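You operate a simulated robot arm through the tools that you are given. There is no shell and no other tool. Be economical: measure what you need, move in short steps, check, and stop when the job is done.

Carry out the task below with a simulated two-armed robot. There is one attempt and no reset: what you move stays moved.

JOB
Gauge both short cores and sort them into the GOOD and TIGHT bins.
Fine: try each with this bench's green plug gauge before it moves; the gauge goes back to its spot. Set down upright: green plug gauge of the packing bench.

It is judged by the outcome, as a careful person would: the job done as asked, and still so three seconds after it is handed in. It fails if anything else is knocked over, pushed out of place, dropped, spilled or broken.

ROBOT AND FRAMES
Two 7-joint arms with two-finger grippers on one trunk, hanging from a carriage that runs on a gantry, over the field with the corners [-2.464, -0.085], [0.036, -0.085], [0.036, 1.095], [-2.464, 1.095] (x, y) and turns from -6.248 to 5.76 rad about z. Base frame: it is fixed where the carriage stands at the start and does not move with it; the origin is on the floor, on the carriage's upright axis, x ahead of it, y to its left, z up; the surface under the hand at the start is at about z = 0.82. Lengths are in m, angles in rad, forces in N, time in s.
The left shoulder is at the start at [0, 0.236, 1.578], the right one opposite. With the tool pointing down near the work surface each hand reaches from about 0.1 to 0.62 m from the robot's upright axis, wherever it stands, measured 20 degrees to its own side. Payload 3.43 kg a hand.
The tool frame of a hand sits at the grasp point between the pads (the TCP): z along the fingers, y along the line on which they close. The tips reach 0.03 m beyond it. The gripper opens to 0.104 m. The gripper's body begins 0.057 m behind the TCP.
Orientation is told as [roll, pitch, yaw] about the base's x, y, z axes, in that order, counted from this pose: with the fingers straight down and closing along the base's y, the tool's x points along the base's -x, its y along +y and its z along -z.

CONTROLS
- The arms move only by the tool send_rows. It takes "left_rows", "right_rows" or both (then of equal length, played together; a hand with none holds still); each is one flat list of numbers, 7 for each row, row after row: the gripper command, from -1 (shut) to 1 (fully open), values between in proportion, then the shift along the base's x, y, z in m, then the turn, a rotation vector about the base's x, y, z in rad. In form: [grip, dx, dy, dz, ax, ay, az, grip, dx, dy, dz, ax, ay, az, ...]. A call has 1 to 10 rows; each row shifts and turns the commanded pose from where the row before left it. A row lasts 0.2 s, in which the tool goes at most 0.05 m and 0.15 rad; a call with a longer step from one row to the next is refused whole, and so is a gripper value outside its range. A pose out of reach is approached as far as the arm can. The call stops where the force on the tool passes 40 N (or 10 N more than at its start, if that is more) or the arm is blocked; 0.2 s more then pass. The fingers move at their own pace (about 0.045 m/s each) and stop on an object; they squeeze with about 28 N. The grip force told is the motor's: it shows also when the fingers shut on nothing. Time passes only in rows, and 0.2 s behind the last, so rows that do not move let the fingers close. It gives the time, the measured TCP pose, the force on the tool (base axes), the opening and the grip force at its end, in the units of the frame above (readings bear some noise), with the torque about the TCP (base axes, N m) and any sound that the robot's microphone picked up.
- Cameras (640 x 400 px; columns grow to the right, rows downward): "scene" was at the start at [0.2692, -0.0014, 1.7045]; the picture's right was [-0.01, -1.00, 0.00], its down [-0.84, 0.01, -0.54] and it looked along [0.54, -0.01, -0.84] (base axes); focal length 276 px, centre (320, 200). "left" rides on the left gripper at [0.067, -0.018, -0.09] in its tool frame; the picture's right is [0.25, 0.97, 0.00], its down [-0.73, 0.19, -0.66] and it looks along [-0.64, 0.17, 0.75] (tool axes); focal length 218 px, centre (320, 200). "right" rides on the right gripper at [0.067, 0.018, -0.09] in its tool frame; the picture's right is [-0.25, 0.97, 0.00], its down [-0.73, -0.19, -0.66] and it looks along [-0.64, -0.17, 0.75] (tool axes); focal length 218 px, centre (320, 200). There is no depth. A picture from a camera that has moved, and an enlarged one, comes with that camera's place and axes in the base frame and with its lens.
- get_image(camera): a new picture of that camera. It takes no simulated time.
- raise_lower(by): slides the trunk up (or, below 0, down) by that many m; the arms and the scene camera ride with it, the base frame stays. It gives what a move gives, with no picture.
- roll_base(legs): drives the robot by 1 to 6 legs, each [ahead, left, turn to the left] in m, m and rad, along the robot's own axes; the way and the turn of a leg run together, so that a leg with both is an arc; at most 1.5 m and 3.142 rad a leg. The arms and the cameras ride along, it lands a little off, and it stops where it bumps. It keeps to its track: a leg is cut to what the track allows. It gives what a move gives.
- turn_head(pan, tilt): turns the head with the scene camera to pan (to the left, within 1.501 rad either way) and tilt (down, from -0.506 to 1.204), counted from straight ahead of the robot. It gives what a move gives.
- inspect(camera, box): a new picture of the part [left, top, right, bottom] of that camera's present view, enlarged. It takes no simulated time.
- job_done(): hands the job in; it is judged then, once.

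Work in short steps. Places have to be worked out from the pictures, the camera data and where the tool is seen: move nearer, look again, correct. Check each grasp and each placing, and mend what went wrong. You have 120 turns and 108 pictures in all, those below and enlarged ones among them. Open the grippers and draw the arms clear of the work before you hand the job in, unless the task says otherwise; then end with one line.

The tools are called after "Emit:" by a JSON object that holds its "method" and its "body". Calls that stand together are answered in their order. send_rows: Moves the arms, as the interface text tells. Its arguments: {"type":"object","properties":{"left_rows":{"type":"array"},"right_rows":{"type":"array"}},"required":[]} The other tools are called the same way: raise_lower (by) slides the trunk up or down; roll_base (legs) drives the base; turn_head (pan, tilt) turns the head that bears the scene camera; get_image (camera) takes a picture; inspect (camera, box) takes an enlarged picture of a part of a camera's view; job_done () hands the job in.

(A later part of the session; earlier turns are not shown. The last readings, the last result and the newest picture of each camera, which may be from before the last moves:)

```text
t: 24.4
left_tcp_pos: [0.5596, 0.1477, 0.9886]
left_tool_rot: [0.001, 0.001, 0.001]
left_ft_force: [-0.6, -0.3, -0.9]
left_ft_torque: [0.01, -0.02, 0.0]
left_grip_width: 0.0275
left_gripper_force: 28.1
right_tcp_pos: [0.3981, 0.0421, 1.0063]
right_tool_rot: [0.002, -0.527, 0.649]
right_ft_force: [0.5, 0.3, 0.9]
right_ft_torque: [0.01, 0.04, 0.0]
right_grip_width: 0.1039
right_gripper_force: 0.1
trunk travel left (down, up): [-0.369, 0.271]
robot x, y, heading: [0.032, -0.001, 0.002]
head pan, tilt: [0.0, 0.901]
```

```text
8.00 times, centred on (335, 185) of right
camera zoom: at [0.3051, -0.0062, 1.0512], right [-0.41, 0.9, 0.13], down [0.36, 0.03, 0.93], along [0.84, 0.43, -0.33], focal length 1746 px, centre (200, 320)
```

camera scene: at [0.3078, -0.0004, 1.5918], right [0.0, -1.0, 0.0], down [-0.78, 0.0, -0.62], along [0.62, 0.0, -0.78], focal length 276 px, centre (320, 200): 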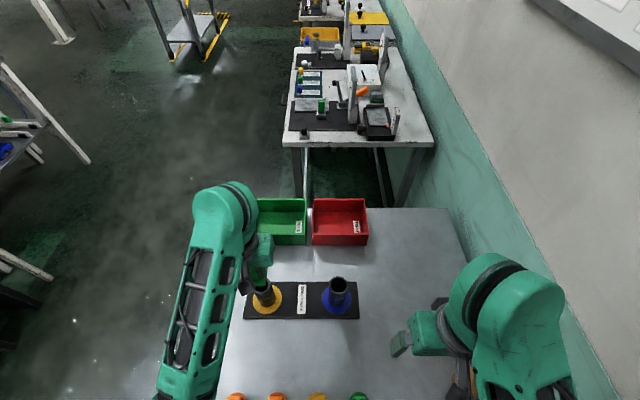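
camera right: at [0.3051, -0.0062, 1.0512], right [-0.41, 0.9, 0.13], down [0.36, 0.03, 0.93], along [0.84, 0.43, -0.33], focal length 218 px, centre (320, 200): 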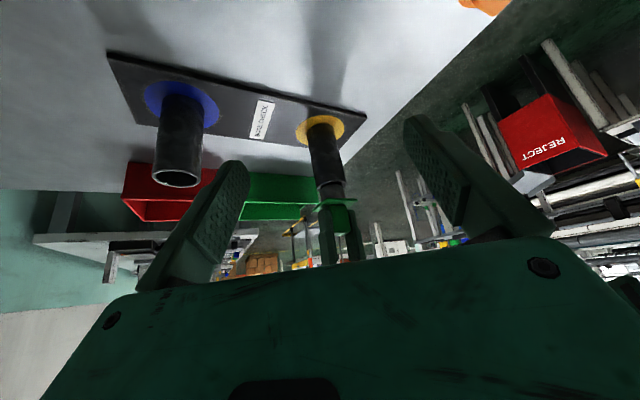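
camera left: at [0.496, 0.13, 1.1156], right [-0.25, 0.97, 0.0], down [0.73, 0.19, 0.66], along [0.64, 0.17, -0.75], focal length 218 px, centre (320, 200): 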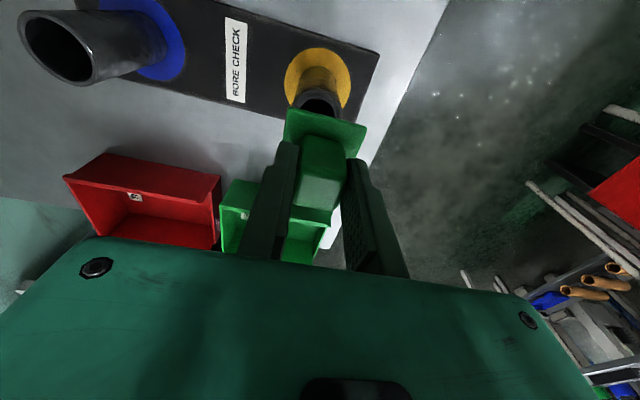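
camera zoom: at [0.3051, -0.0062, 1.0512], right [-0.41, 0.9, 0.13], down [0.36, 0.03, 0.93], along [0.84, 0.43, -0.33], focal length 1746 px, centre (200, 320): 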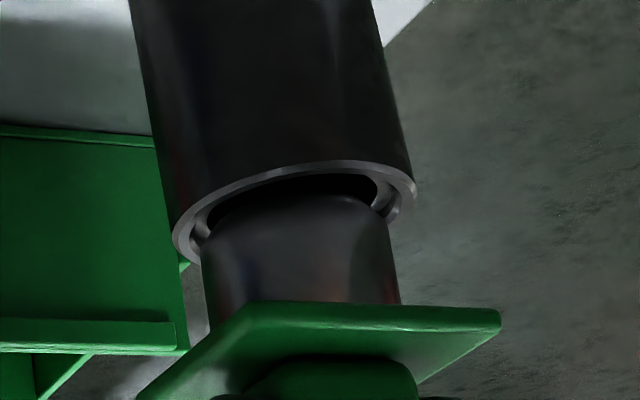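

The plug is above the rim, and the plug-to-core width ratio is about 0.79. I'll compare with the blue core's bore.

Emit:
{"method": "inspect", "body": {"camera": "right", "box": [145, 140, 215, 200]}}

Emit:
{"method": "inspect", "body": {"camera": "left", "box": [0, 0, 200, 110]}}

```text
6.67 times, centred on (180, 170) of right
camera zoom: at [0.3051, -0.0062, 1.0512], right [-0.41, 0.9, 0.13], down [0.36, 0.03, 0.93], along [0.84, 0.43, -0.33], focal length 1455 px, centre (1253, 400)
```

zoom: 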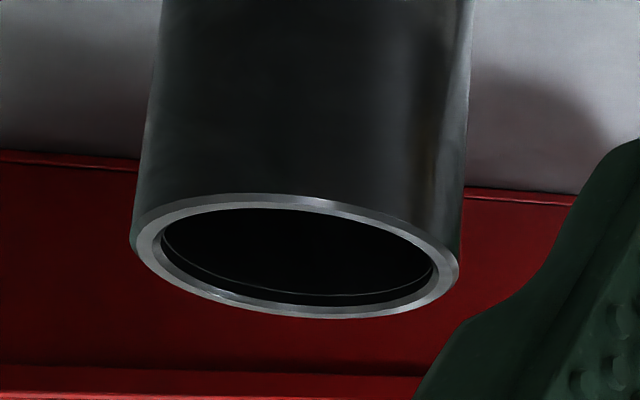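

```text
3.20 times, centred on (100, 55) of left
camera zoom: at [0.4927, 0.1298, 1.0793], right [-0.25, 0.97, 0.0], down [0.73, 0.19, 0.66], along [0.64, 0.17, -0.75], focal length 698 px, centre (1024, 664)
```

zoom: 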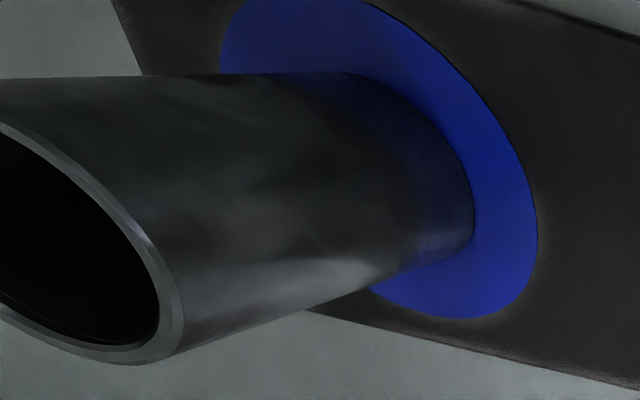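

Blue's bore ratio is about 0.82 (wider than the plug). Yellow shows a narrower inner lip. Yellow is well centred from this side, so I'll press once more under observation to confirm.

Emit:
{"method": "send_rows", "body": {"left_rows": [-1, 0, 0, -0.002, 0, 0, 0, -1, 0, 0, -0.0015, 0, 0, 0, -1, 0, 0, -0.0015, 0, 0, 0]}}

Emit:
{"method": "inspect", "body": {"camera": "right", "box": [310, 160, 360, 210]}}

```text
t: 25.2
left_tcp_pos: [0.5602, 0.1469, 0.986]
left_tool_rot: [-0.003, -0.002, -0.001]
left_ft_force: [-0.1, -1.4, 3.3]
left_ft_torque: [-0.1, 0.07, -0.02]
left_grip_width: 0.0273
left_gripper_force: 28.0
right_tcp_pos: [0.3994, 0.0425, 1.0067]
right_tool_rot: [0.001, -0.525, 0.651]
right_ft_force: [0.0, 0.3, 0.5]
right_ft_torque: [-0.01, 0.0, 0.01]
right_grip_width: 0.1043
right_gripper_force: 0.2
trunk travel left (down, up): [-0.369, 0.271]
robot x, y, heading: [0.0328, 0.0014, 0.002]
head pan, tilt: [0.0, 0.901]
```

```text
8.00 times, centred on (335, 185) of right
camera zoom: at [0.306, -0.0067, 1.0515], right [-0.41, 0.9, 0.13], down [0.36, 0.03, 0.93], along [0.84, 0.43, -0.33], focal length 1746 px, centre (200, 320)
```

zoom: 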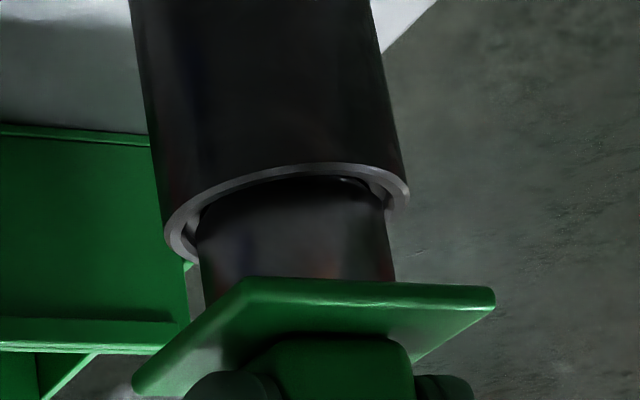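

The plug is hugging the +y side; I'll shift 0.8 mm toward -y and press again.

Emit:
{"method": "send_rows", "body": {"left_rows": [-1, 0, 0, 0.002, 0, 0, 0, -1, 0.0003, -0.0008, 0, 0, 0, 0, -1, 0, 0, -0.002, 0, 0, 0, -1, 0, 0, -0.0015, 0, 0, 0, -1, 0, 0, -0.0015, 0, 0, 0]}}

Emit:
{"method": "inspect", "body": {"camera": "right", "box": [310, 160, 360, 210]}}

```text
t: 26.4
left_tcp_pos: [0.5642, 0.146, 0.9842]
left_tool_rot: [-0.003, -0.006, 0.0]
left_ft_force: [-4.1, -1.6, 20.1]
left_ft_torque: [-0.07, 0.21, 0.01]
left_grip_width: 0.0276
left_gripper_force: 27.6
right_tcp_pos: [0.3991, 0.0422, 1.0068]
right_tool_rot: [0.0, -0.526, 0.651]
right_ft_force: [-0.2, 0.4, -0.2]
right_ft_torque: [0.01, -0.03, -0.01]
right_grip_width: 0.1042
right_gripper_force: 0.0
trunk travel left (down, up): [-0.369, 0.271]
robot x, y, heading: [0.0325, -0.0014, -0.001]
head pan, tilt: [0.0, 0.901]
```

```text
8.00 times, centred on (335, 185) of right
camera zoom: at [0.3065, -0.0065, 1.0519], right [-0.41, 0.9, 0.13], down [0.36, 0.03, 0.93], along [0.84, 0.43, -0.33], focal length 1746 px, centre (200, 320)
```

zoom: 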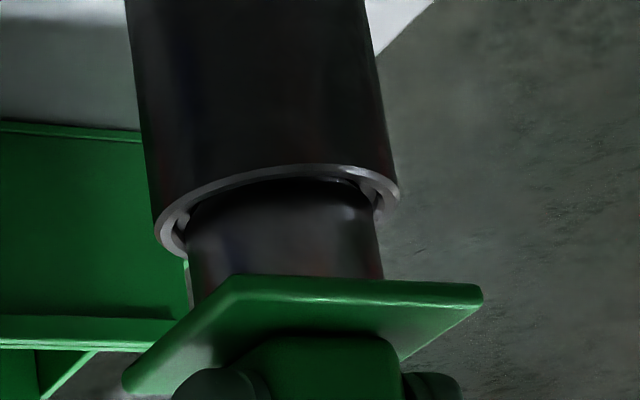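

With 20 N pressed near centre, yellow does not accept the plug: TIGHT. I'll lift off and check from the camera that the core stayed put, while moving the right hand over to view the blue core.

Emit:
{"method": "send_rows", "body": {"left_rows": [-1, 0, 0, 0.01, 0, 0, 0, -1, 0, 0, 0.03, 0, 0, 0, -1, 0, 0, 0.03, 0, 0, 0, -1, 0.015, -0.038, 0, 0, 0, 0, -1, 0.015, -0.038, 0, 0, 0, 0, -1, 0.015, -0.038, 0, 0, 0, 0, -1, 0.014, -0.038, 0, 0, 0, 0, -1, 0, -0.04, 0, 0, 0, 0, -1, 0, 0, 0, 0, 0, 0], "right_rows": [1, -0.005, -0.04, 0, 0, 0, 0, 1, -0.005, -0.04, 0, 0, 0, 0, 1, -0.005, -0.03, 0, 0, 0, 0, 1, 0, 0, 0, 0, 0, 0, 1, 0, 0, 0, 0, 0, 0, 1, 0, 0, 0, 0, 0, 0, 1, 0, 0, 0, 0, 0, 0, 1, 0, 0, 0, 0, 0, 0, 1, 0, 0, 0, 0, 0, 0]}}

Emit:
{"method": "inspect", "body": {"camera": "left", "box": [220, 0, 420, 180]}}

Emit:
{"method": "get_image", "body": {"camera": "right"}}

```text
t: 28.4
left_tcp_pos: [0.6184, -0.0438, 1.049]
left_tool_rot: [0.0, 0.0, -0.001]
left_ft_force: [0.3, 0.8, -2.5]
left_ft_torque: [0.01, 0.02, 0.0]
left_grip_width: 0.0272
left_gripper_force: 27.8
right_tcp_pos: [0.3831, -0.0702, 1.0068]
right_tool_rot: [-0.001, -0.526, 0.651]
right_ft_force: [-0.2, 0.0, -0.1]
right_ft_torque: [-0.03, 0.01, 0.04]
right_grip_width: 0.1039
right_gripper_force: 0.0
trunk travel left (down, up): [-0.369, 0.271]
robot x, y, heading: [0.0316, 0.001, 0.004]
head pan, tilt: [0.0, 0.901]
```

```text
2.22 times, centred on (320, 90) of left
camera zoom: at [0.5512, -0.0625, 1.1399], right [-0.25, 0.97, 0.0], down [0.73, 0.19, 0.66], along [0.64, 0.17, -0.75], focal length 485 px, centre (320, 444)
```

zoom: 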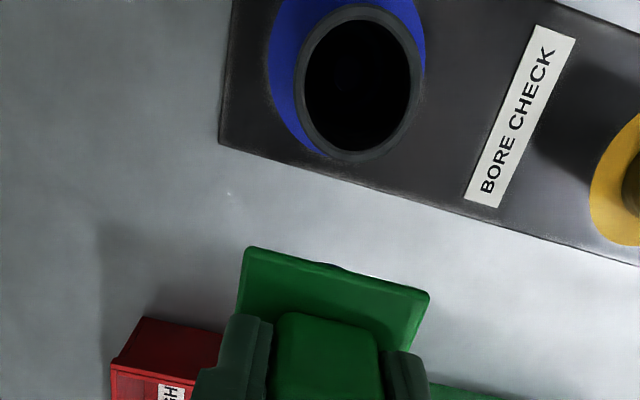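

```text
66 pictures are left
camera right: at [0.2906, -0.1178, 1.0513], right [-0.41, 0.9, 0.13], down [0.36, 0.03, 0.93], along [0.84, 0.43, -0.33], focal length 218 px, centre (320, 200)
```

right: 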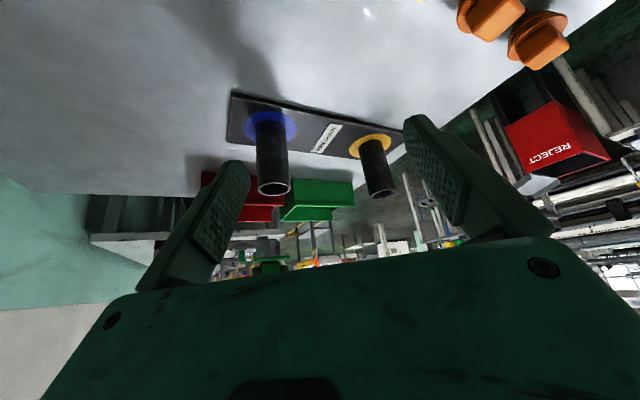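

Blue's wall is visibly thinner all the way in. I'll move over it, using the offset learned from yellow, down to about 7 mm above contact height.

Emit:
{"method": "send_rows", "body": {"left_rows": [-1, -0.028, -0.0015, 0, 0, 0, 0, -1, -0.0287, -0.0015, 0, 0, 0, 0, -1, 0, 0, -0.03, 0, 0, 0, -1, 0, 0, -0.026, 0, 0, 0, -1, 0, 0, 0, 0, 0, 0]}}

Emit:
{"method": "inspect", "body": {"camera": "right", "box": [240, 160, 300, 220]}}

```text
t: 29.6
left_tcp_pos: [0.5634, -0.0481, 0.9911]
left_tool_rot: [0.002, -0.002, 0.0]
left_ft_force: [0.2, -0.4, -1.8]
left_ft_torque: [0.03, -0.03, -0.02]
left_grip_width: 0.0272
left_gripper_force: 28.4
right_tcp_pos: [0.3843, -0.0696, 1.0064]
right_tool_rot: [0.001, -0.524, 0.65]
right_ft_force: [0.2, 0.2, -0.1]
right_ft_torque: [0.0, -0.02, -0.01]
right_grip_width: 0.1042
right_gripper_force: 0.1
trunk travel left (down, up): [-0.369, 0.271]
robot x, y, heading: [0.0304, -0.0005, -0.002]
head pan, tilt: [0.0, 0.901]
```

```text
6.67 times, centred on (270, 190) of right
camera zoom: at [0.2907, -0.1183, 1.0514], right [-0.41, 0.9, 0.13], down [0.36, 0.03, 0.93], along [0.84, 0.43, -0.33], focal length 1455 px, centre (653, 267)
```

zoom: 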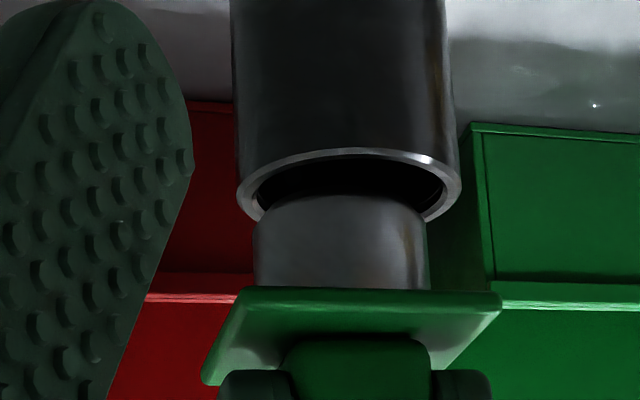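

The plug sits about 2 mm toward -y of the bore; the bore is clearly larger than the plug. I'll shift +y 2.1 mm and descend in small steps.

Emit:
{"method": "send_rows", "body": {"left_rows": [-1, 0, 0.0021, 0, 0, 0, 0, -1, 0, 0, -0.004, 0, 0, 0, -1, 0, 0, -0.003, 0, 0, 0, -1, 0, 0, -0.003, 0, 0, 0, -1, 0, 0, -0.002, 0, 0, 0]}}

Emit:
{"method": "inspect", "body": {"camera": "right", "box": [240, 160, 300, 220]}}

```text
t: 30.8
left_tcp_pos: [0.5631, -0.0457, 0.9838]
left_tool_rot: [0.0, 0.001, 0.002]
left_ft_force: [0.1, 0.0, -1.5]
left_ft_torque: [0.03, -0.01, -0.01]
left_grip_width: 0.0272
left_gripper_force: 27.9
right_tcp_pos: [0.3832, -0.071, 1.006]
right_tool_rot: [0.001, -0.526, 0.651]
right_ft_force: [0.1, 0.6, -0.4]
right_ft_torque: [-0.01, 0.02, 0.01]
right_grip_width: 0.1038
right_gripper_force: 0.1
trunk travel left (down, up): [-0.369, 0.271]
robot x, y, heading: [0.029, -0.004, 0.001]
head pan, tilt: [0.0, 0.901]
```

```text
6.67 times, centred on (270, 190) of right
camera zoom: at [0.2906, -0.1183, 1.0513], right [-0.41, 0.9, 0.13], down [0.36, 0.03, 0.93], along [0.84, 0.43, -0.33], focal length 1455 px, centre (653, 267)
```

zoom: 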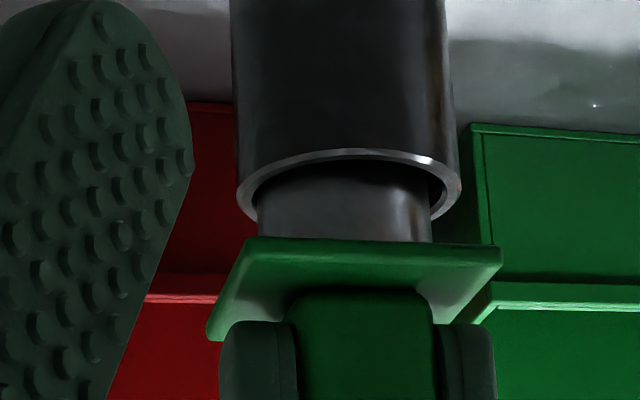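

No force, and the plug looks to be entering the bore. Continuing down.

Emit:
{"method": "send_rows", "body": {"left_rows": [-1, 0, 0.0006, -0.003, 0, 0, 0, -1, 0, 0, -0.003, 0, 0, 0, -1, 0, 0, -0.003, 0, 0, 0, -1, 0, 0, -0.003, 0, 0, 0]}}

Emit:
{"method": "inspect", "body": {"camera": "right", "box": [240, 160, 300, 220]}}

```text
t: 31.8
left_tcp_pos: [0.5624, -0.0463, 0.9722]
left_tool_rot: [0.001, 0.001, 0.0]
left_ft_force: [-0.3, 0.1, -1.8]
left_ft_torque: [0.0, -0.01, 0.01]
left_grip_width: 0.0273
left_gripper_force: 27.9
right_tcp_pos: [0.3838, -0.0703, 1.0073]
right_tool_rot: [0.0, -0.524, 0.651]
right_ft_force: [1.3, -0.3, -0.1]
right_ft_torque: [0.02, 0.03, -0.01]
right_grip_width: 0.1041
right_gripper_force: 0.1
trunk travel left (down, up): [-0.369, 0.271]
robot x, y, heading: [0.0341, 0.0003, -0.0]
head pan, tilt: [0.0, 0.901]
```

```text
6.67 times, centred on (270, 190) of right
camera zoom: at [0.2906, -0.1182, 1.0513], right [-0.41, 0.9, 0.13], down [0.36, 0.03, 0.93], along [0.84, 0.43, -0.33], focal length 1455 px, centre (653, 267)
```

zoom: 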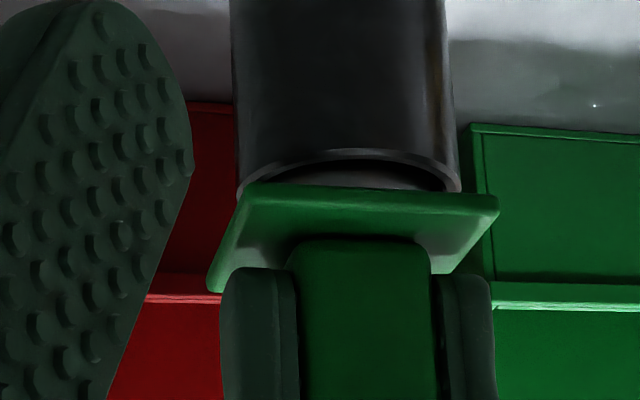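

It drops in freely, so blue is GOOD. I'll lower a bit more to seat the flange.

Emit:
{"method": "send_rows", "body": {"left_rows": [-1, 0, 0, -0.003, 0, 0, 0, -1, 0, 0, -0.003, 0, 0, 0, -1, 0, 0, -0.002, 0, 0, 0]}}

Emit:
{"method": "inspect", "body": {"camera": "right", "box": [200, 120, 320, 220]}}

```text
t: 32.6
left_tcp_pos: [0.5624, -0.046, 0.9641]
left_tool_rot: [-0.002, -0.001, 0.001]
left_ft_force: [-0.5, 0.2, 2.9]
left_ft_torque: [0.03, 0.07, 0.01]
left_grip_width: 0.0275
left_gripper_force: 28.2
right_tcp_pos: [0.3838, -0.0695, 1.0065]
right_tool_rot: [0.0, -0.525, 0.652]
right_ft_force: [0.6, 0.1, -0.2]
right_ft_torque: [-0.01, 0.04, 0.02]
right_grip_width: 0.1041
right_gripper_force: 0.0
trunk travel left (down, up): [-0.369, 0.271]
robot x, y, heading: [0.0343, 0.0011, 0.003]
head pan, tilt: [0.0, 0.901]
```

```text
4.00 times, centred on (260, 170) of right
camera zoom: at [0.2906, -0.1182, 1.0514], right [-0.41, 0.9, 0.13], down [0.36, 0.03, 0.93], along [0.84, 0.43, -0.33], focal length 873 px, centre (560, 320)
```

zoom: 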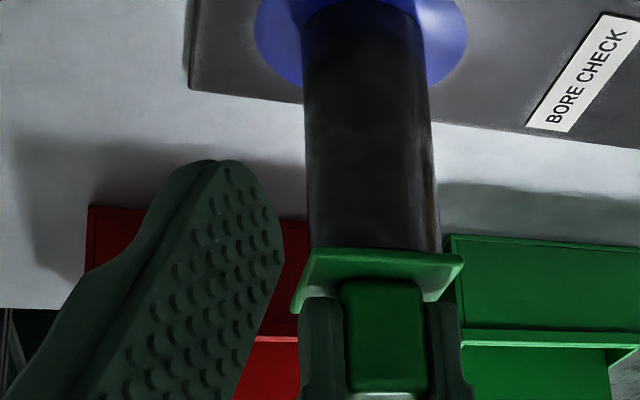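

Flange seated: blue is GOOD. Now I'll withdraw straight up and carry the gauge back over its spot at (0.658, 0.050).

Emit:
{"method": "send_rows", "body": {"left_rows": [-1, 0, 0, 0.01, 0, 0, 0, -1, 0, 0, 0.02, 0, 0, 0, -1, 0, 0, 0.03, 0, 0, 0, -1, 0, 0, 0.03, 0, 0, 0, -1, 0.032, 0.032, 0, 0, 0, 0, -1, 0.032, 0.032, 0, 0, 0, 0, -1, 0.0315, 0.0325, 0, 0, 0, 0, -1, 0, 0, -0.045, 0, 0, 0, -1, 0, 0, -0.045, 0, 0, 0, -1, 0, 0, -0.03, 0, 0, 0]}}

Emit:
{"method": "get_image", "body": {"camera": "right"}}

Emit:
{"method": "inspect", "body": {"camera": "left", "box": [200, 80, 440, 260]}}

```text
t: 34.8
left_tcp_pos: [0.6559, 0.0528, 0.9323]
left_tool_rot: [0.0, -0.004, 0.001]
left_ft_force: [-0.3, 0.2, -1.2]
left_ft_torque: [0.01, -0.01, 0.03]
left_grip_width: 0.0273
left_gripper_force: 27.5
right_tcp_pos: [0.3841, -0.0696, 1.0059]
right_tool_rot: [-0.001, -0.525, 0.651]
right_ft_force: [-0.7, 0.5, -0.3]
right_ft_torque: [-0.02, 0.01, -0.02]
right_grip_width: 0.104
right_gripper_force: 0.1
trunk travel left (down, up): [-0.369, 0.271]
robot x, y, heading: [0.0326, 0.0013, 0.004]
head pan, tilt: [0.0, 0.901]
```

```text
61 pictures are left
camera right: at [0.2903, -0.1184, 1.0513], right [-0.41, 0.9, 0.13], down [0.36, 0.03, 0.93], along [0.84, 0.43, -0.33], focal length 218 px, centre (320, 200)
```

right: 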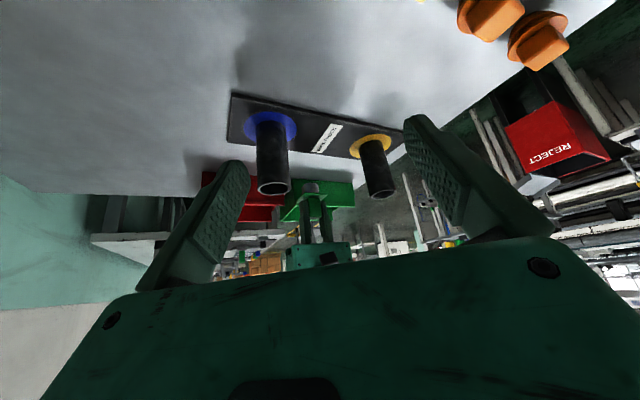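

```text
2.22 times, centred on (320, 170) of left
camera zoom: at [0.5898, 0.0349, 1.0232], right [-0.25, 0.97, 0.0], down [0.73, 0.19, 0.66], along [0.64, 0.17, -0.75], focal length 485 px, centre (320, 267)
```

zoom: 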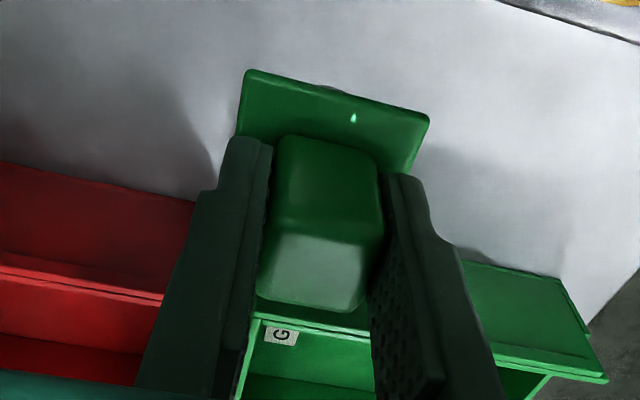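

Slight correction (+1.5 mm x, -2 mm y), then down to just above touchdown.

Emit:
{"method": "send_rows", "body": {"left_rows": [-1, 0.0015, -0.002, -0.02, 0, 0, 0, -1, 0, 0, -0.02, 0, 0, 0, -1, 0, 0, -0.003, 0, 0, 0, -1, 0, 0, -0.002, 0, 0, 0, -1, 0, 0, 0, 0, 0, 0]}}

```text
t: 36.0
left_tcp_pos: [0.6596, 0.0475, 0.8898]
left_tool_rot: [-0.001, -0.001, 0.002]
left_ft_force: [0.2, 0.2, -1.5]
left_ft_torque: [0.01, 0.0, -0.03]
left_grip_width: 0.0274
left_gripper_force: 27.3
right_tcp_pos: [0.3836, -0.0704, 1.0072]
right_tool_rot: [-0.001, -0.526, 0.649]
right_ft_force: [0.5, -0.4, 0.2]
right_ft_torque: [0.04, -0.01, 0.01]
right_grip_width: 0.1041
right_gripper_force: 0.1
trunk travel left (down, up): [-0.369, 0.271]
robot x, y, heading: [0.0311, 0.001, -0.002]
head pan, tilt: [0.0, 0.901]
```

Emit:
{"method": "send_rows", "body": {"left_rows": [-1, 0, 0.001, -0.0015, 0, 0, 0, -1, 0, 0, -0.0015, 0, 0, 0, -1, 0, 0, -0.0015, 0, 0, 0, -1, 0, 0, -0.001, 0, 0, 0]}}

```text
t: 37.0
left_tcp_pos: [0.6587, 0.0482, 0.8832]
left_tool_rot: [0.0, -0.001, 0.0]
left_ft_force: [-0.1, -0.4, -1.0]
left_ft_torque: [0.04, 0.02, -0.05]
left_grip_width: 0.0275
left_gripper_force: 28.1
right_tcp_pos: [0.3827, -0.0687, 1.0063]
right_tool_rot: [0.0, -0.525, 0.65]
right_ft_force: [0.0, -0.4, -0.8]
right_ft_torque: [0.0, 0.0, 0.01]
right_grip_width: 0.1042
right_gripper_force: 0.0
trunk travel left (down, up): [-0.369, 0.271]
robot x, y, heading: [0.0313, 0.0002, -0.003]
head pan, tilt: [0.0, 0.901]
```

Emit:
{"method": "send_rows", "body": {"left_rows": [-1, 0, 0.0018, -0.001, 0, 0, 0, -1, 0, 0, -0.001, 0, 0, 0, -1, 0, 0, -0.001, 0, 0, 0]}}

Emit:
{"method": "inspect", "body": {"camera": "right", "box": [270, 150, 370, 230]}}

```text
t: 37.8
left_tcp_pos: [0.6611, 0.0497, 0.8795]
left_tool_rot: [-0.002, -0.001, 0.002]
left_ft_force: [-1.0, -0.1, 3.2]
left_ft_torque: [0.07, 0.06, 0.0]
left_grip_width: 0.0274
left_gripper_force: 27.7
right_tcp_pos: [0.3848, -0.069, 1.007]
right_tool_rot: [0.0, -0.525, 0.652]
right_ft_force: [-0.6, 0.6, 0.7]
right_ft_torque: [0.0, 0.02, -0.05]
right_grip_width: 0.104
right_gripper_force: 0.0
trunk travel left (down, up): [-0.369, 0.271]
robot x, y, heading: [0.0277, 0.0003, -0.001]
head pan, tilt: [0.0, 0.901]
```

```text
5.00 times, centred on (320, 190) of right
camera zoom: at [0.2906, -0.1182, 1.0514], right [-0.41, 0.9, 0.13], down [0.36, 0.03, 0.93], along [0.84, 0.43, -0.33], focal length 1091 px, centre (320, 250)
```

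zoom: 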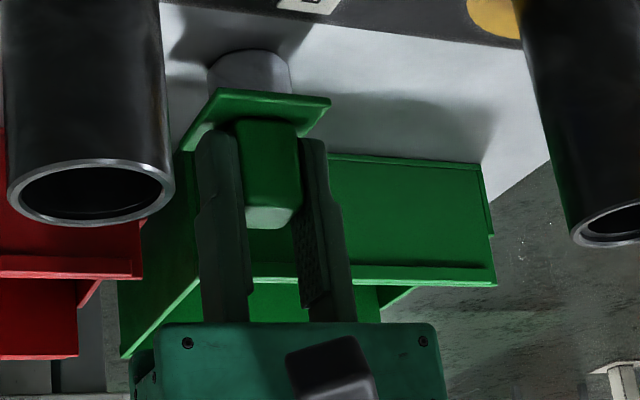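

Touchdown confirmed (plug resting on the table). Releasing by opening, then rising straight up.

Emit:
{"method": "send_rows", "body": {"left_rows": [-0.2, 0, 0, 0, 0, 0, 0, 0.3, 0, 0, 0, 0, 0, 0, 0.3, 0, 0, 0, 0, 0, 0, 0.3, 0, 0, 0, 0, 0, 0, 0.3, 0, 0, 0.03, 0, 0, 0, 0.3, 0, 0, 0.04, 0, 0, 0, 0.3, 0, 0, 0.04, 0, 0, 0, 0.3, 0, 0, 0.04, 0, 0, 0]}}

Emit:
{"method": "inspect", "body": {"camera": "right", "box": [240, 100, 420, 240]}}

Emit:
{"method": "inspect", "body": {"camera": "left", "box": [220, 40, 420, 180]}}

```text
t: 39.6
left_tcp_pos: [0.6601, 0.051, 1.0296]
left_tool_rot: [0.0, 0.002, 0.002]
left_ft_force: [-0.3, 0.4, -0.5]
left_ft_torque: [-0.03, 0.01, 0.01]
left_grip_width: 0.0675
left_gripper_force: 0.1
right_tcp_pos: [0.385, -0.069, 1.0054]
right_tool_rot: [0.0, -0.525, 0.651]
right_ft_force: [0.0, -0.1, 0.0]
right_ft_torque: [0.02, 0.0, -0.03]
right_grip_width: 0.1039
right_gripper_force: 0.1
trunk travel left (down, up): [-0.369, 0.271]
robot x, y, heading: [0.0323, 0.0019, -0.008]
head pan, tilt: [0.0, 0.901]
```

```text
2.86 times, centred on (330, 170) of right
camera zoom: at [0.2911, -0.1182, 1.0514], right [-0.41, 0.9, 0.13], down [0.36, 0.03, 0.93], along [0.84, 0.43, -0.33], focal length 624 px, centre (291, 286)
```

zoom: 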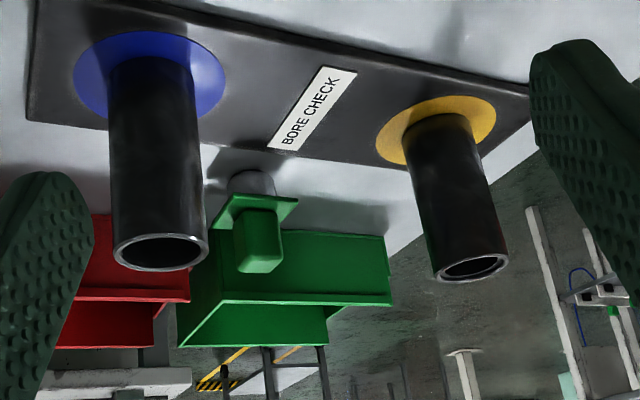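

```text
2.86 times, centred on (320, 110) of left
camera zoom: at [0.593, 0.0339, 1.1194], right [-0.25, 0.97, 0.0], down [0.73, 0.19, 0.66], along [0.64, 0.17, -0.75], focal length 624 px, centre (320, 457)
```

zoom: 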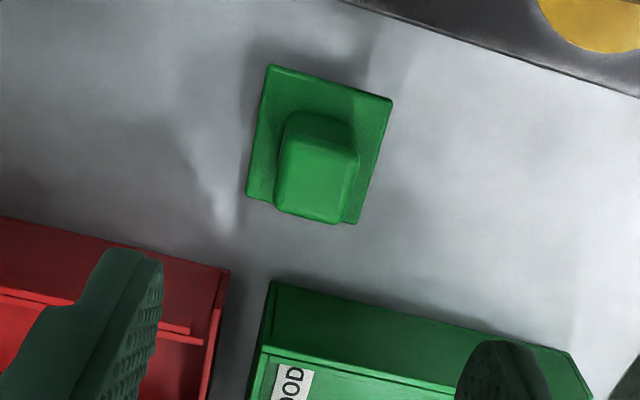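

Gauge is back upright on its spot, and this view confirms yellow's thicker inner wall. Next I'll retract the right hand, move the left hand above the yellow core, then lower the trunk 0.1 m for bin reach.

Emit:
{"method": "send_rows", "body": {"left_rows": [1, -0.016, 0.016, 0.02, 0, 0, 0, 1, -0.016, 0.016, 0.02, 0, 0, 0, 1, -0.016, 0.016, 0.02, 0, 0, 0, 1, -0.016, 0.016, 0.02, 0, 0, 0, 1, -0.016, 0.016, 0, 0, 0, 0, 1, -0.016, 0.015, 0, 0, 0, 0], "right_rows": [1, -0.005, -0.025, 0.02, 0, 0, 0, 1, -0.005, -0.025, 0.02, 0, 0, 0, 1, -0.005, -0.025, 0.02, 0, 0, 0, 1, -0.005, -0.025, 0.02, 0, 0, 0, 1, 0, 0, 0.03, 0, 0, 0, 1, 0, 0, 0.03, 0, 0, 0]}}

Emit:
{"method": "raise_lower", "body": {"by": -0.1}}

Emit:
{"method": "get_image", "body": {"camera": "left"}}

Emit:
{"method": "get_image", "body": {"camera": "scene"}}

```text
t: 41.0
left_tcp_pos: [0.5651, 0.1472, 1.1091]
left_tool_rot: [0.0, 0.001, 0.0]
left_ft_force: [0.2, 0.2, -0.8]
left_ft_torque: [-0.01, -0.02, -0.01]
left_grip_width: 0.1041
left_gripper_force: 0.1
right_tcp_pos: [0.3646, -0.1672, 1.1433]
right_tool_rot: [0.002, -0.525, 0.65]
right_ft_force: [0.3, 0.8, -0.6]
right_ft_torque: [-0.06, 0.02, -0.01]
right_grip_width: 0.1035
right_gripper_force: 0.0
trunk travel left (down, up): [-0.369, 0.271]
robot x, y, heading: [0.0308, 0.0016, -0.002]
head pan, tilt: [0.0, 0.901]
```

```text
t: 42.3
left_tcp_pos: [0.5662, 0.1458, 1.0081]
left_tool_rot: [0.0, -0.001, 0.0]
left_ft_force: [0.8, -0.1, 0.1]
left_ft_torque: [-0.01, -0.02, 0.05]
left_grip_width: 0.1041
left_gripper_force: 0.1
right_tcp_pos: [0.365, -0.1684, 1.0442]
right_tool_rot: [0.001, -0.524, 0.652]
right_ft_force: [-0.1, 0.2, -0.3]
right_ft_torque: [0.01, -0.01, -0.01]
right_grip_width: 0.104
right_gripper_force: 0.1
trunk travel left (down, up): [-0.269, 0.371]
robot x, y, heading: [0.0333, 0.0002, -0.003]
head pan, tilt: [0.0, 0.901]
```

```text
56 pictures are left
camera left: at [0.4978, 0.1288, 1.0985], right [-0.25, 0.97, 0.0], down [0.73, 0.19, 0.66], along [0.64, 0.17, -0.75], focal length 218 px, centre (320, 200)
```

left: 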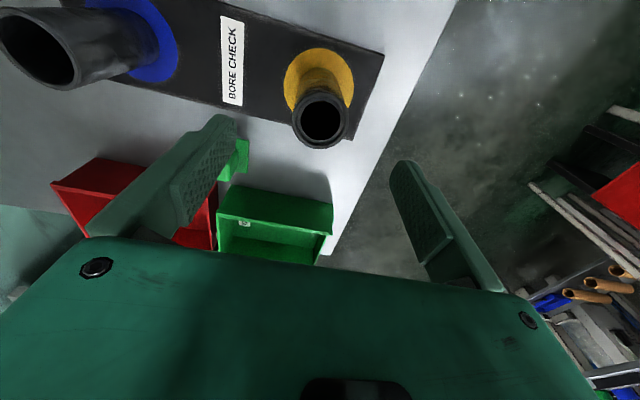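

```text
55 pictures are left
camera scene: at [0.3079, -0.0004, 1.4919], right [0.0, -1.0, 0.0], down [-0.78, 0.0, -0.62], along [0.62, 0.0, -0.78], focal length 276 px, centre (320, 200)
```

scene: 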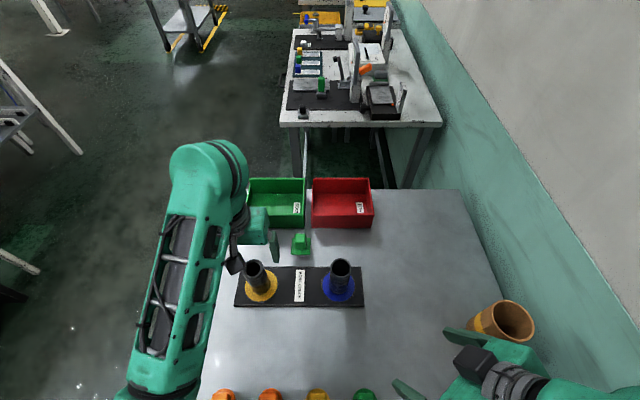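

The left camera puts the core slightly nearer, x≈0.561. I'll come down around its top and recheck.

Emit:
{"method": "send_rows", "body": {"left_rows": [1, -0.002, 0, -0.03, 0, 0, 0, 1, -0.002, 0, -0.028, 0, 0, 0, 1, 0, 0, 0, 0, 0, 0]}}

Emit:
{"method": "inspect", "body": {"camera": "left", "box": [200, 40, 440, 240]}}

```text
t: 43.1
left_tcp_pos: [0.5636, 0.1451, 0.9536]
left_tool_rot: [0.0, -0.006, 0.001]
left_ft_force: [0.3, 0.2, -0.8]
left_ft_torque: [0.05, -0.02, 0.0]
left_grip_width: 0.1039
left_gripper_force: 0.0
right_tcp_pos: [0.3664, -0.1676, 1.0443]
right_tool_rot: [-0.001, -0.526, 0.651]
right_ft_force: [-0.9, -0.3, 0.9]
right_ft_torque: [0.01, 0.01, -0.02]
right_grip_width: 0.1038
right_gripper_force: 0.0
trunk travel left (down, up): [-0.269, 0.371]
robot x, y, heading: [0.0327, 0.0021, -0.001]
head pan, tilt: [0.0, 0.901]
```

```text
2.00 times, centred on (320, 140) of left
camera zoom: at [0.4956, 0.1273, 1.0423], right [-0.25, 0.97, 0.0], down [0.73, 0.19, 0.66], along [0.64, 0.17, -0.75], focal length 436 px, centre (320, 320)
```

zoom: 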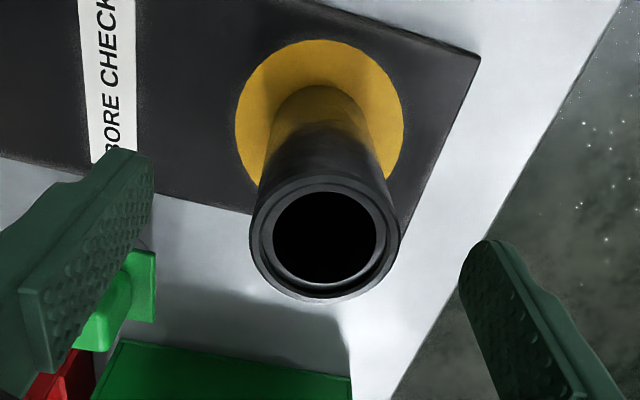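

Core centre (0.561, 0.146). Shift -2.5 mm in x, descend to about 0.903 and close.

Emit:
{"method": "send_rows", "body": {"left_rows": [1, -0.0025, 0.0005, -0.02, 0, 0, 0, 1, 0, 0, -0.02, 0, 0, 0, 1, 0, 0, -0.01, 0, 0, 0, -1, 0, 0, 0, 0, 0, 0, -1, 0, 0, 0, 0, 0, 0, -1, 0, 0, 0, 0, 0, 0, -1, 0, 0, 0, 0, 0, 0, -1, 0, 0, 0, 0, 0, 0]}}

Emit:
{"method": "inspect", "body": {"camera": "left", "box": [200, 40, 440, 240]}}

```text
t: 45.1
left_tcp_pos: [0.5996, 0.1533, 0.9671]
left_tool_rot: [-0.011, -0.115, 0.002]
left_ft_force: [-0.2, 0.1, -0.1]
left_ft_torque: [0.05, -0.02, 0.01]
left_grip_width: 0.0
left_gripper_force: 18.8
right_tcp_pos: [0.3807, -0.1577, 1.0508]
right_tool_rot: [0.001, -0.537, 0.65]
right_ft_force: [-1.1, -0.1, -0.4]
right_ft_torque: [0.0, 0.02, -0.02]
right_grip_width: 0.1036
right_gripper_force: 0.0
trunk travel left (down, up): [-0.269, 0.371]
robot x, y, heading: [0.0295, -0.0009, -0.0]
head pan, tilt: [0.0, 0.901]
stopped in row 8 (left hand): the arm was blocked; the commanded pose is now the measured one
```

```text
2.00 times, centred on (320, 140) of left
camera zoom: at [0.5229, 0.1363, 1.0489], right [-0.25, 0.97, -0.04], down [0.65, 0.2, 0.73], along [0.72, 0.16, -0.68], focal length 436 px, centre (320, 320)
```

zoom: 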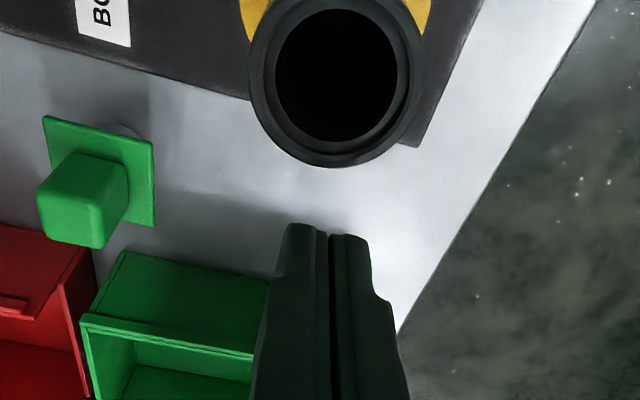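

The arm got blocked and rode up, closing on nothing; the right hand shifted too, so something on the left arm or the carriage is in contact. Nothing on the mat seems fallen. I'll look around before moving.

Emit:
{"method": "get_image", "body": {"camera": "scene"}}

Emit:
{"method": "turn_head", "body": {"pan": 0.6, "tilt": 1.2}}

Emit:
{"method": "get_image", "body": {"camera": "scene"}}

Emit:
{"method": "get_image", "body": {"camera": "right"}}

```text
52 pictures are left
camera scene: at [0.3171, 0.0057, 1.4993], right [0.0, -1.0, -0.01], down [-0.78, 0.01, -0.63], along [0.63, 0.01, -0.78], focal length 276 px, centre (320, 200)
```

scene: 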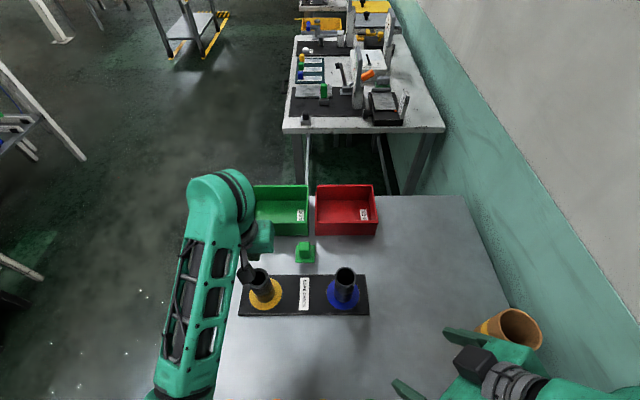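

```text
t: 46.1
left_tcp_pos: [0.6014, 0.1544, 0.9661]
left_tool_rot: [-0.009, -0.113, 0.003]
left_ft_force: [-1.2, -0.4, -0.7]
left_ft_torque: [0.02, 0.02, 0.01]
left_grip_width: 0.0001
left_gripper_force: 27.5
right_tcp_pos: [0.3813, -0.1563, 1.0505]
right_tool_rot: [0.0, -0.54, 0.648]
right_ft_force: [0.2, 0.2, 0.3]
right_ft_torque: [-0.02, 0.02, 0.0]
right_grip_width: 0.1045
right_gripper_force: 0.0
trunk travel left (down, up): [-0.269, 0.371]
robot x, y, heading: [0.0297, 0.0011, 0.001]
head pan, tilt: [0.6, 1.201]
```

```text
51 pictures are left
camera scene: at [0.289, 0.0385, 1.4792], right [0.56, -0.83, 0.0], down [-0.76, -0.52, -0.38], along [0.31, 0.21, -0.93], focal length 276 px, centre (320, 200)
```

scene: 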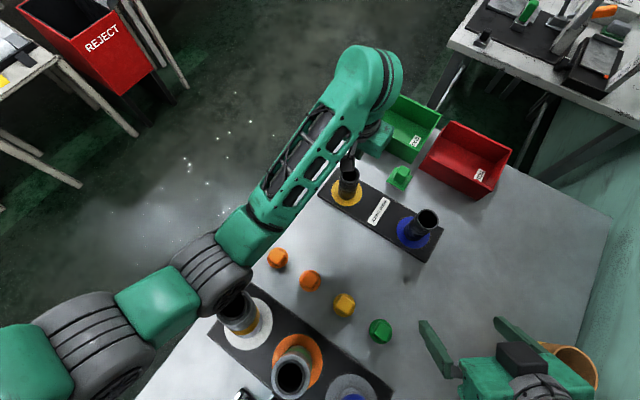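

```text
50 pictures are left
camera right: at [0.2879, -0.2054, 1.0934], right [-0.41, 0.9, 0.13], down [0.34, 0.02, 0.94], along [0.84, 0.43, -0.32], focal length 218 px, centre (320, 200)
```

right: 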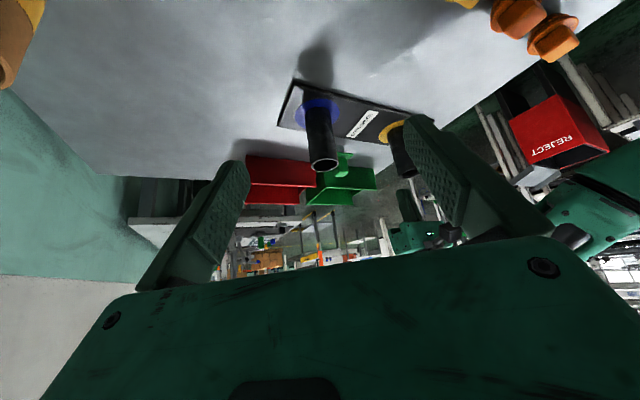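

The left elbow has come down onto or next to the white-ring roll at this trunk height. I'll raise the trunk straight away and inspect that roll.

Emit:
{"method": "raise_lower", "body": {"by": 0.12}}

Emit:
{"method": "get_image", "body": {"camera": "scene"}}

```text
t: 47.6
left_tcp_pos: [0.5747, 0.1441, 1.0518]
left_tool_rot: [-0.01, -0.06, 0.002]
left_ft_force: [-1.1, -0.7, 0.7]
left_ft_torque: [0.01, 0.0, 0.0]
left_grip_width: 0.0
left_gripper_force: 28.2
right_tcp_pos: [0.3659, -0.1679, 1.1638]
right_tool_rot: [-0.002, -0.525, 0.652]
right_ft_force: [-0.8, -0.2, 1.0]
right_ft_torque: [0.03, 0.02, 0.03]
right_grip_width: 0.1039
right_gripper_force: 0.0
trunk travel left (down, up): [-0.389, 0.251]
robot x, y, heading: [0.0329, 0.0012, 0.001]
head pan, tilt: [0.6, 1.201]
```

```text
49 pictures are left
camera scene: at [0.2785, 0.0313, 1.5919], right [0.57, -0.82, 0.0], down [-0.77, -0.53, -0.36], along [0.3, 0.2, -0.93], focal length 276 px, centre (320, 200)
```

scene: 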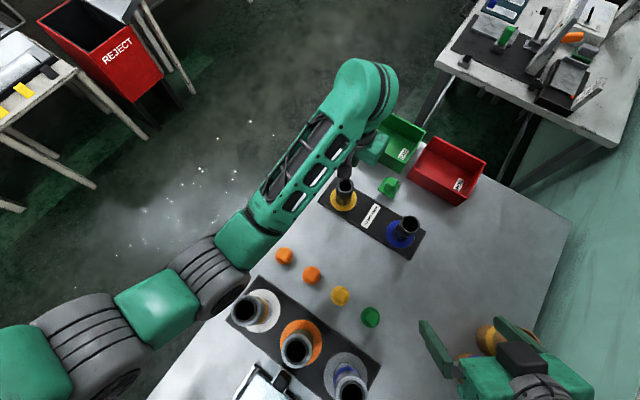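

Emit:
{"method": "inspect", "body": {"camera": "scene", "box": [200, 250, 400, 400]}}

Emit:
{"method": "inspect", "body": {"camera": "scene", "box": [300, 120, 500, 270]}}

```text
2.67 times, centred on (300, 325) of scene
camera zoom: at [0.2785, 0.0313, 1.5919], right [0.57, -0.82, 0.0], down [-0.77, -0.53, -0.36], along [0.3, 0.2, -0.93], focal length 736 px, centre (373, -133)
```

zoom: 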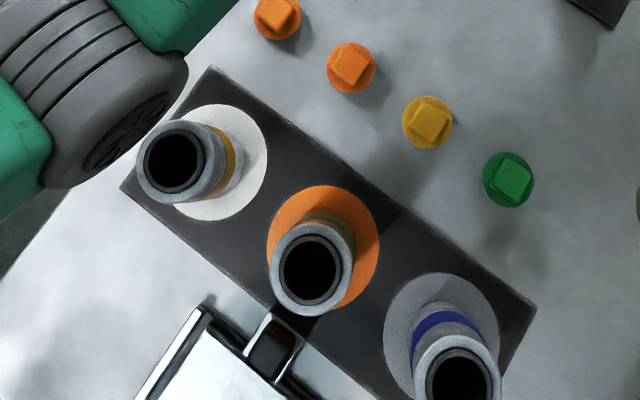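

```text
2.67 times, centred on (400, 195) of scene
camera zoom: at [0.2785, 0.0313, 1.5919], right [0.57, -0.82, 0.0], down [-0.77, -0.53, -0.36], along [0.3, 0.2, -0.93], focal length 736 px, centre (107, 213)
```

zoom: 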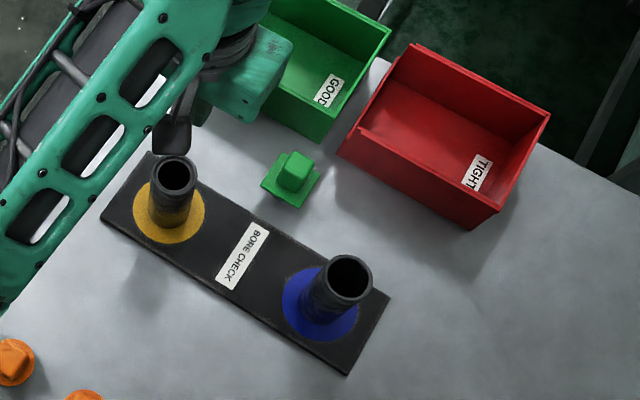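

Everything on the mat, the gauge and the rolls are standing. I'll straighten and open the left hand well above the core, then compare the white roll's position against the earlier picture.

Emit:
{"method": "send_rows", "body": {"left_rows": [1, -0.005, 0.001, 0.01, 0.01, 0.03, 0, 1, -0.005, 0.001, 0.01, 0, 0.03, 0, 1, 0, 0, 0, 0, 0, 0, 1, 0, 0, 0, 0, 0, 0, 1, 0, 0, 0, 0, 0, 0]}}

Emit:
{"method": "turn_head", "body": {"pan": 0.0, "tilt": 1.2}}

Emit:
{"method": "get_image", "body": {"camera": "scene"}}

```text
t: 48.8
left_tcp_pos: [0.5652, 0.1478, 1.0722]
left_tool_rot: [0.0, 0.0, 0.001]
left_ft_force: [-0.6, 0.1, 0.0]
left_ft_torque: [0.01, -0.02, 0.01]
left_grip_width: 0.104
left_gripper_force: 0.0
right_tcp_pos: [0.3661, -0.1682, 1.1632]
right_tool_rot: [0.001, -0.526, 0.651]
right_ft_force: [0.3, 0.2, -1.2]
right_ft_torque: [0.0, -0.01, -0.01]
right_grip_width: 0.104
right_gripper_force: 0.1
trunk travel left (down, up): [-0.389, 0.251]
robot x, y, heading: [0.0341, -0.0001, -0.002]
head pan, tilt: [0.6, 1.201]
```

```text
t: 49.8
left_tcp_pos: [0.5632, 0.146, 1.0731]
left_tool_rot: [0.0, 0.001, 0.001]
left_ft_force: [0.7, 0.0, 0.2]
left_ft_torque: [0.01, 0.03, 0.0]
left_grip_width: 0.1039
left_gripper_force: 0.2
right_tcp_pos: [0.365, -0.1678, 1.1647]
right_tool_rot: [-0.001, -0.528, 0.651]
right_ft_force: [-0.7, 0.5, 0.6]
right_ft_torque: [-0.04, -0.01, -0.04]
right_grip_width: 0.1041
right_gripper_force: 0.0
trunk travel left (down, up): [-0.389, 0.251]
robot x, y, heading: [0.0292, 0.0012, 0.003]
head pan, tilt: [0.0, 1.201]
```

```text
46 pictures are left
camera scene: at [0.2883, -0.0003, 1.592], right [0.0, -1.0, 0.0], down [-0.93, 0.0, -0.36], along [0.36, 0.0, -0.93], focal length 276 px, centre (320, 200)
```

scene: 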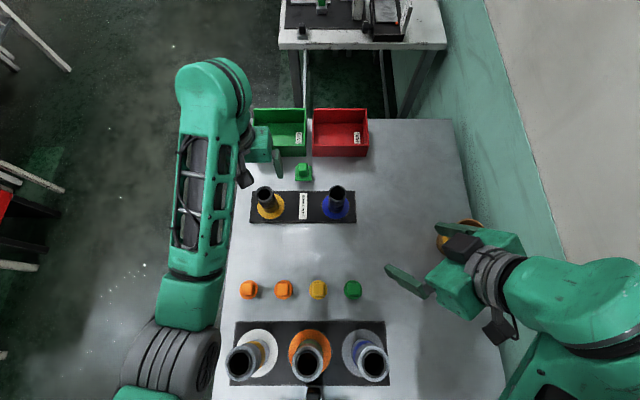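

The white roll is where it was, so no harm done. A better plan is to avoid the low trunk: raise it, turn the robot left about 0.6 rad with y≈+0.1, which brings the right shoulder forward, and use the right arm for both cores. First I'll raise and level the right hand.

Emit:
{"method": "raise_lower", "body": {"by": 0.15}}

Emit:
{"method": "send_rows", "body": {"left_rows": [1, -0.02, 0.03, 0, 0, 0, 0, 1, -0.02, 0.03, 0, 0, 0, 0, 1, -0.02, 0.03, 0, 0, 0, 0, 1, -0.02, 0.03, 0, 0, 0, 0], "right_rows": [1, 0, 0, 0, -0.0787, 0.1035, 0, 1, 0, 0, 0, -0.0787, 0.1035, 0, 1, 0, 0, 0, -0.0787, 0.1035, 0, 1, 0, 0, 0, -0.0787, 0.1035, 0]}}

Emit:
{"method": "roll_base", "body": {"legs": [[0, 0.1, 0], [0, 0, 0.3], [0, 0, 0.3]]}}

Emit:
{"method": "turn_head", "body": {"pan": -0.6, "tilt": 1.0}}

Emit:
{"method": "get_image", "body": {"camera": "scene"}}

```text
t: 51.5
left_tcp_pos: [0.5649, 0.1464, 1.2211]
left_tool_rot: [0.0, 0.0, 0.002]
left_ft_force: [-0.3, 0.4, 0.3]
left_ft_torque: [-0.04, 0.0, 0.0]
left_grip_width: 0.1038
left_gripper_force: 0.1
right_tcp_pos: [0.3664, -0.1675, 1.3133]
right_tool_rot: [-0.001, -0.524, 0.651]
right_ft_force: [-0.5, -1.2, 0.2]
right_ft_torque: [0.02, 0.02, 0.03]
right_grip_width: 0.1039
right_gripper_force: 0.1
trunk travel left (down, up): [-0.539, 0.101]
robot x, y, heading: [0.0335, 0.0001, -0.001]
head pan, tilt: [0.0, 1.201]
```

```text
t: 52.5
left_tcp_pos: [0.4822, 0.2697, 1.2246]
left_tool_rot: [-0.001, 0.0, 0.002]
left_ft_force: [0.2, 0.0, 0.4]
left_ft_torque: [0.03, -0.02, 0.01]
left_grip_width: 0.1041
left_gripper_force: 0.0
right_tcp_pos: [0.3622, -0.1673, 1.267]
right_tool_rot: [-0.004, -0.009, 0.652]
right_ft_force: [-0.1, -0.3, -0.4]
right_ft_torque: [-0.03, -0.01, 0.02]
right_grip_width: 0.1038
right_gripper_force: 0.0
right hand out of reach, approached as far as the arm can: row 3, 4
trunk travel left (down, up): [-0.539, 0.101]
robot x, y, heading: [0.0333, 0.0018, -0.003]
head pan, tilt: [0.0, 1.201]
```

```text
t: 55.7
left_tcp_pos: [0.2503, 0.5791, 1.2253]
left_tool_rot: [0.0, -0.002, 0.606]
left_ft_force: [0.2, 0.0, -0.2]
left_ft_torque: [0.02, 0.0, -0.01]
left_grip_width: 0.1039
left_gripper_force: 0.1
right_tcp_pos: [0.4012, 0.1503, 1.2671]
right_tool_rot: [-0.004, -0.013, 1.257]
right_ft_force: [-0.6, 0.5, 0.3]
right_ft_torque: [0.0, 0.02, 0.02]
right_grip_width: 0.1041
right_gripper_force: 0.0
trunk travel left (down, up): [-0.539, 0.101]
robot x, y, heading: [0.0333, 0.1032, 0.602]
head pan, tilt: [0.0, 1.201]
```

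```text
t: 56.7
left_tcp_pos: [0.25, 0.5786, 1.2244]
left_tool_rot: [0.0, 0.0, 0.606]
left_ft_force: [-0.5, -0.1, 0.5]
left_ft_torque: [-0.02, 0.01, 0.0]
left_grip_width: 0.1039
left_gripper_force: 0.1
right_tcp_pos: [0.3995, 0.1508, 1.2666]
right_tool_rot: [-0.004, -0.013, 1.255]
right_ft_force: [0.2, 0.5, 0.4]
right_ft_torque: [0.01, -0.02, -0.01]
right_grip_width: 0.1042
right_gripper_force: 0.0
trunk travel left (down, up): [-0.539, 0.101]
robot x, y, heading: [0.0315, 0.1049, 0.6]
head pan, tilt: [-0.6, 1.0]
```

```text
45 pictures are left
camera scene: at [0.2666, 0.2152, 1.7546], right [0.0, -1.0, 0.0], down [-0.84, 0.0, -0.54], along [0.54, 0.0, -0.84], focal length 276 px, centre (320, 200)
```

scene: 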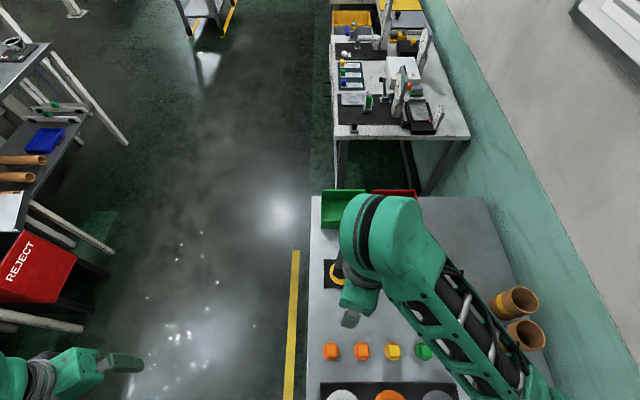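

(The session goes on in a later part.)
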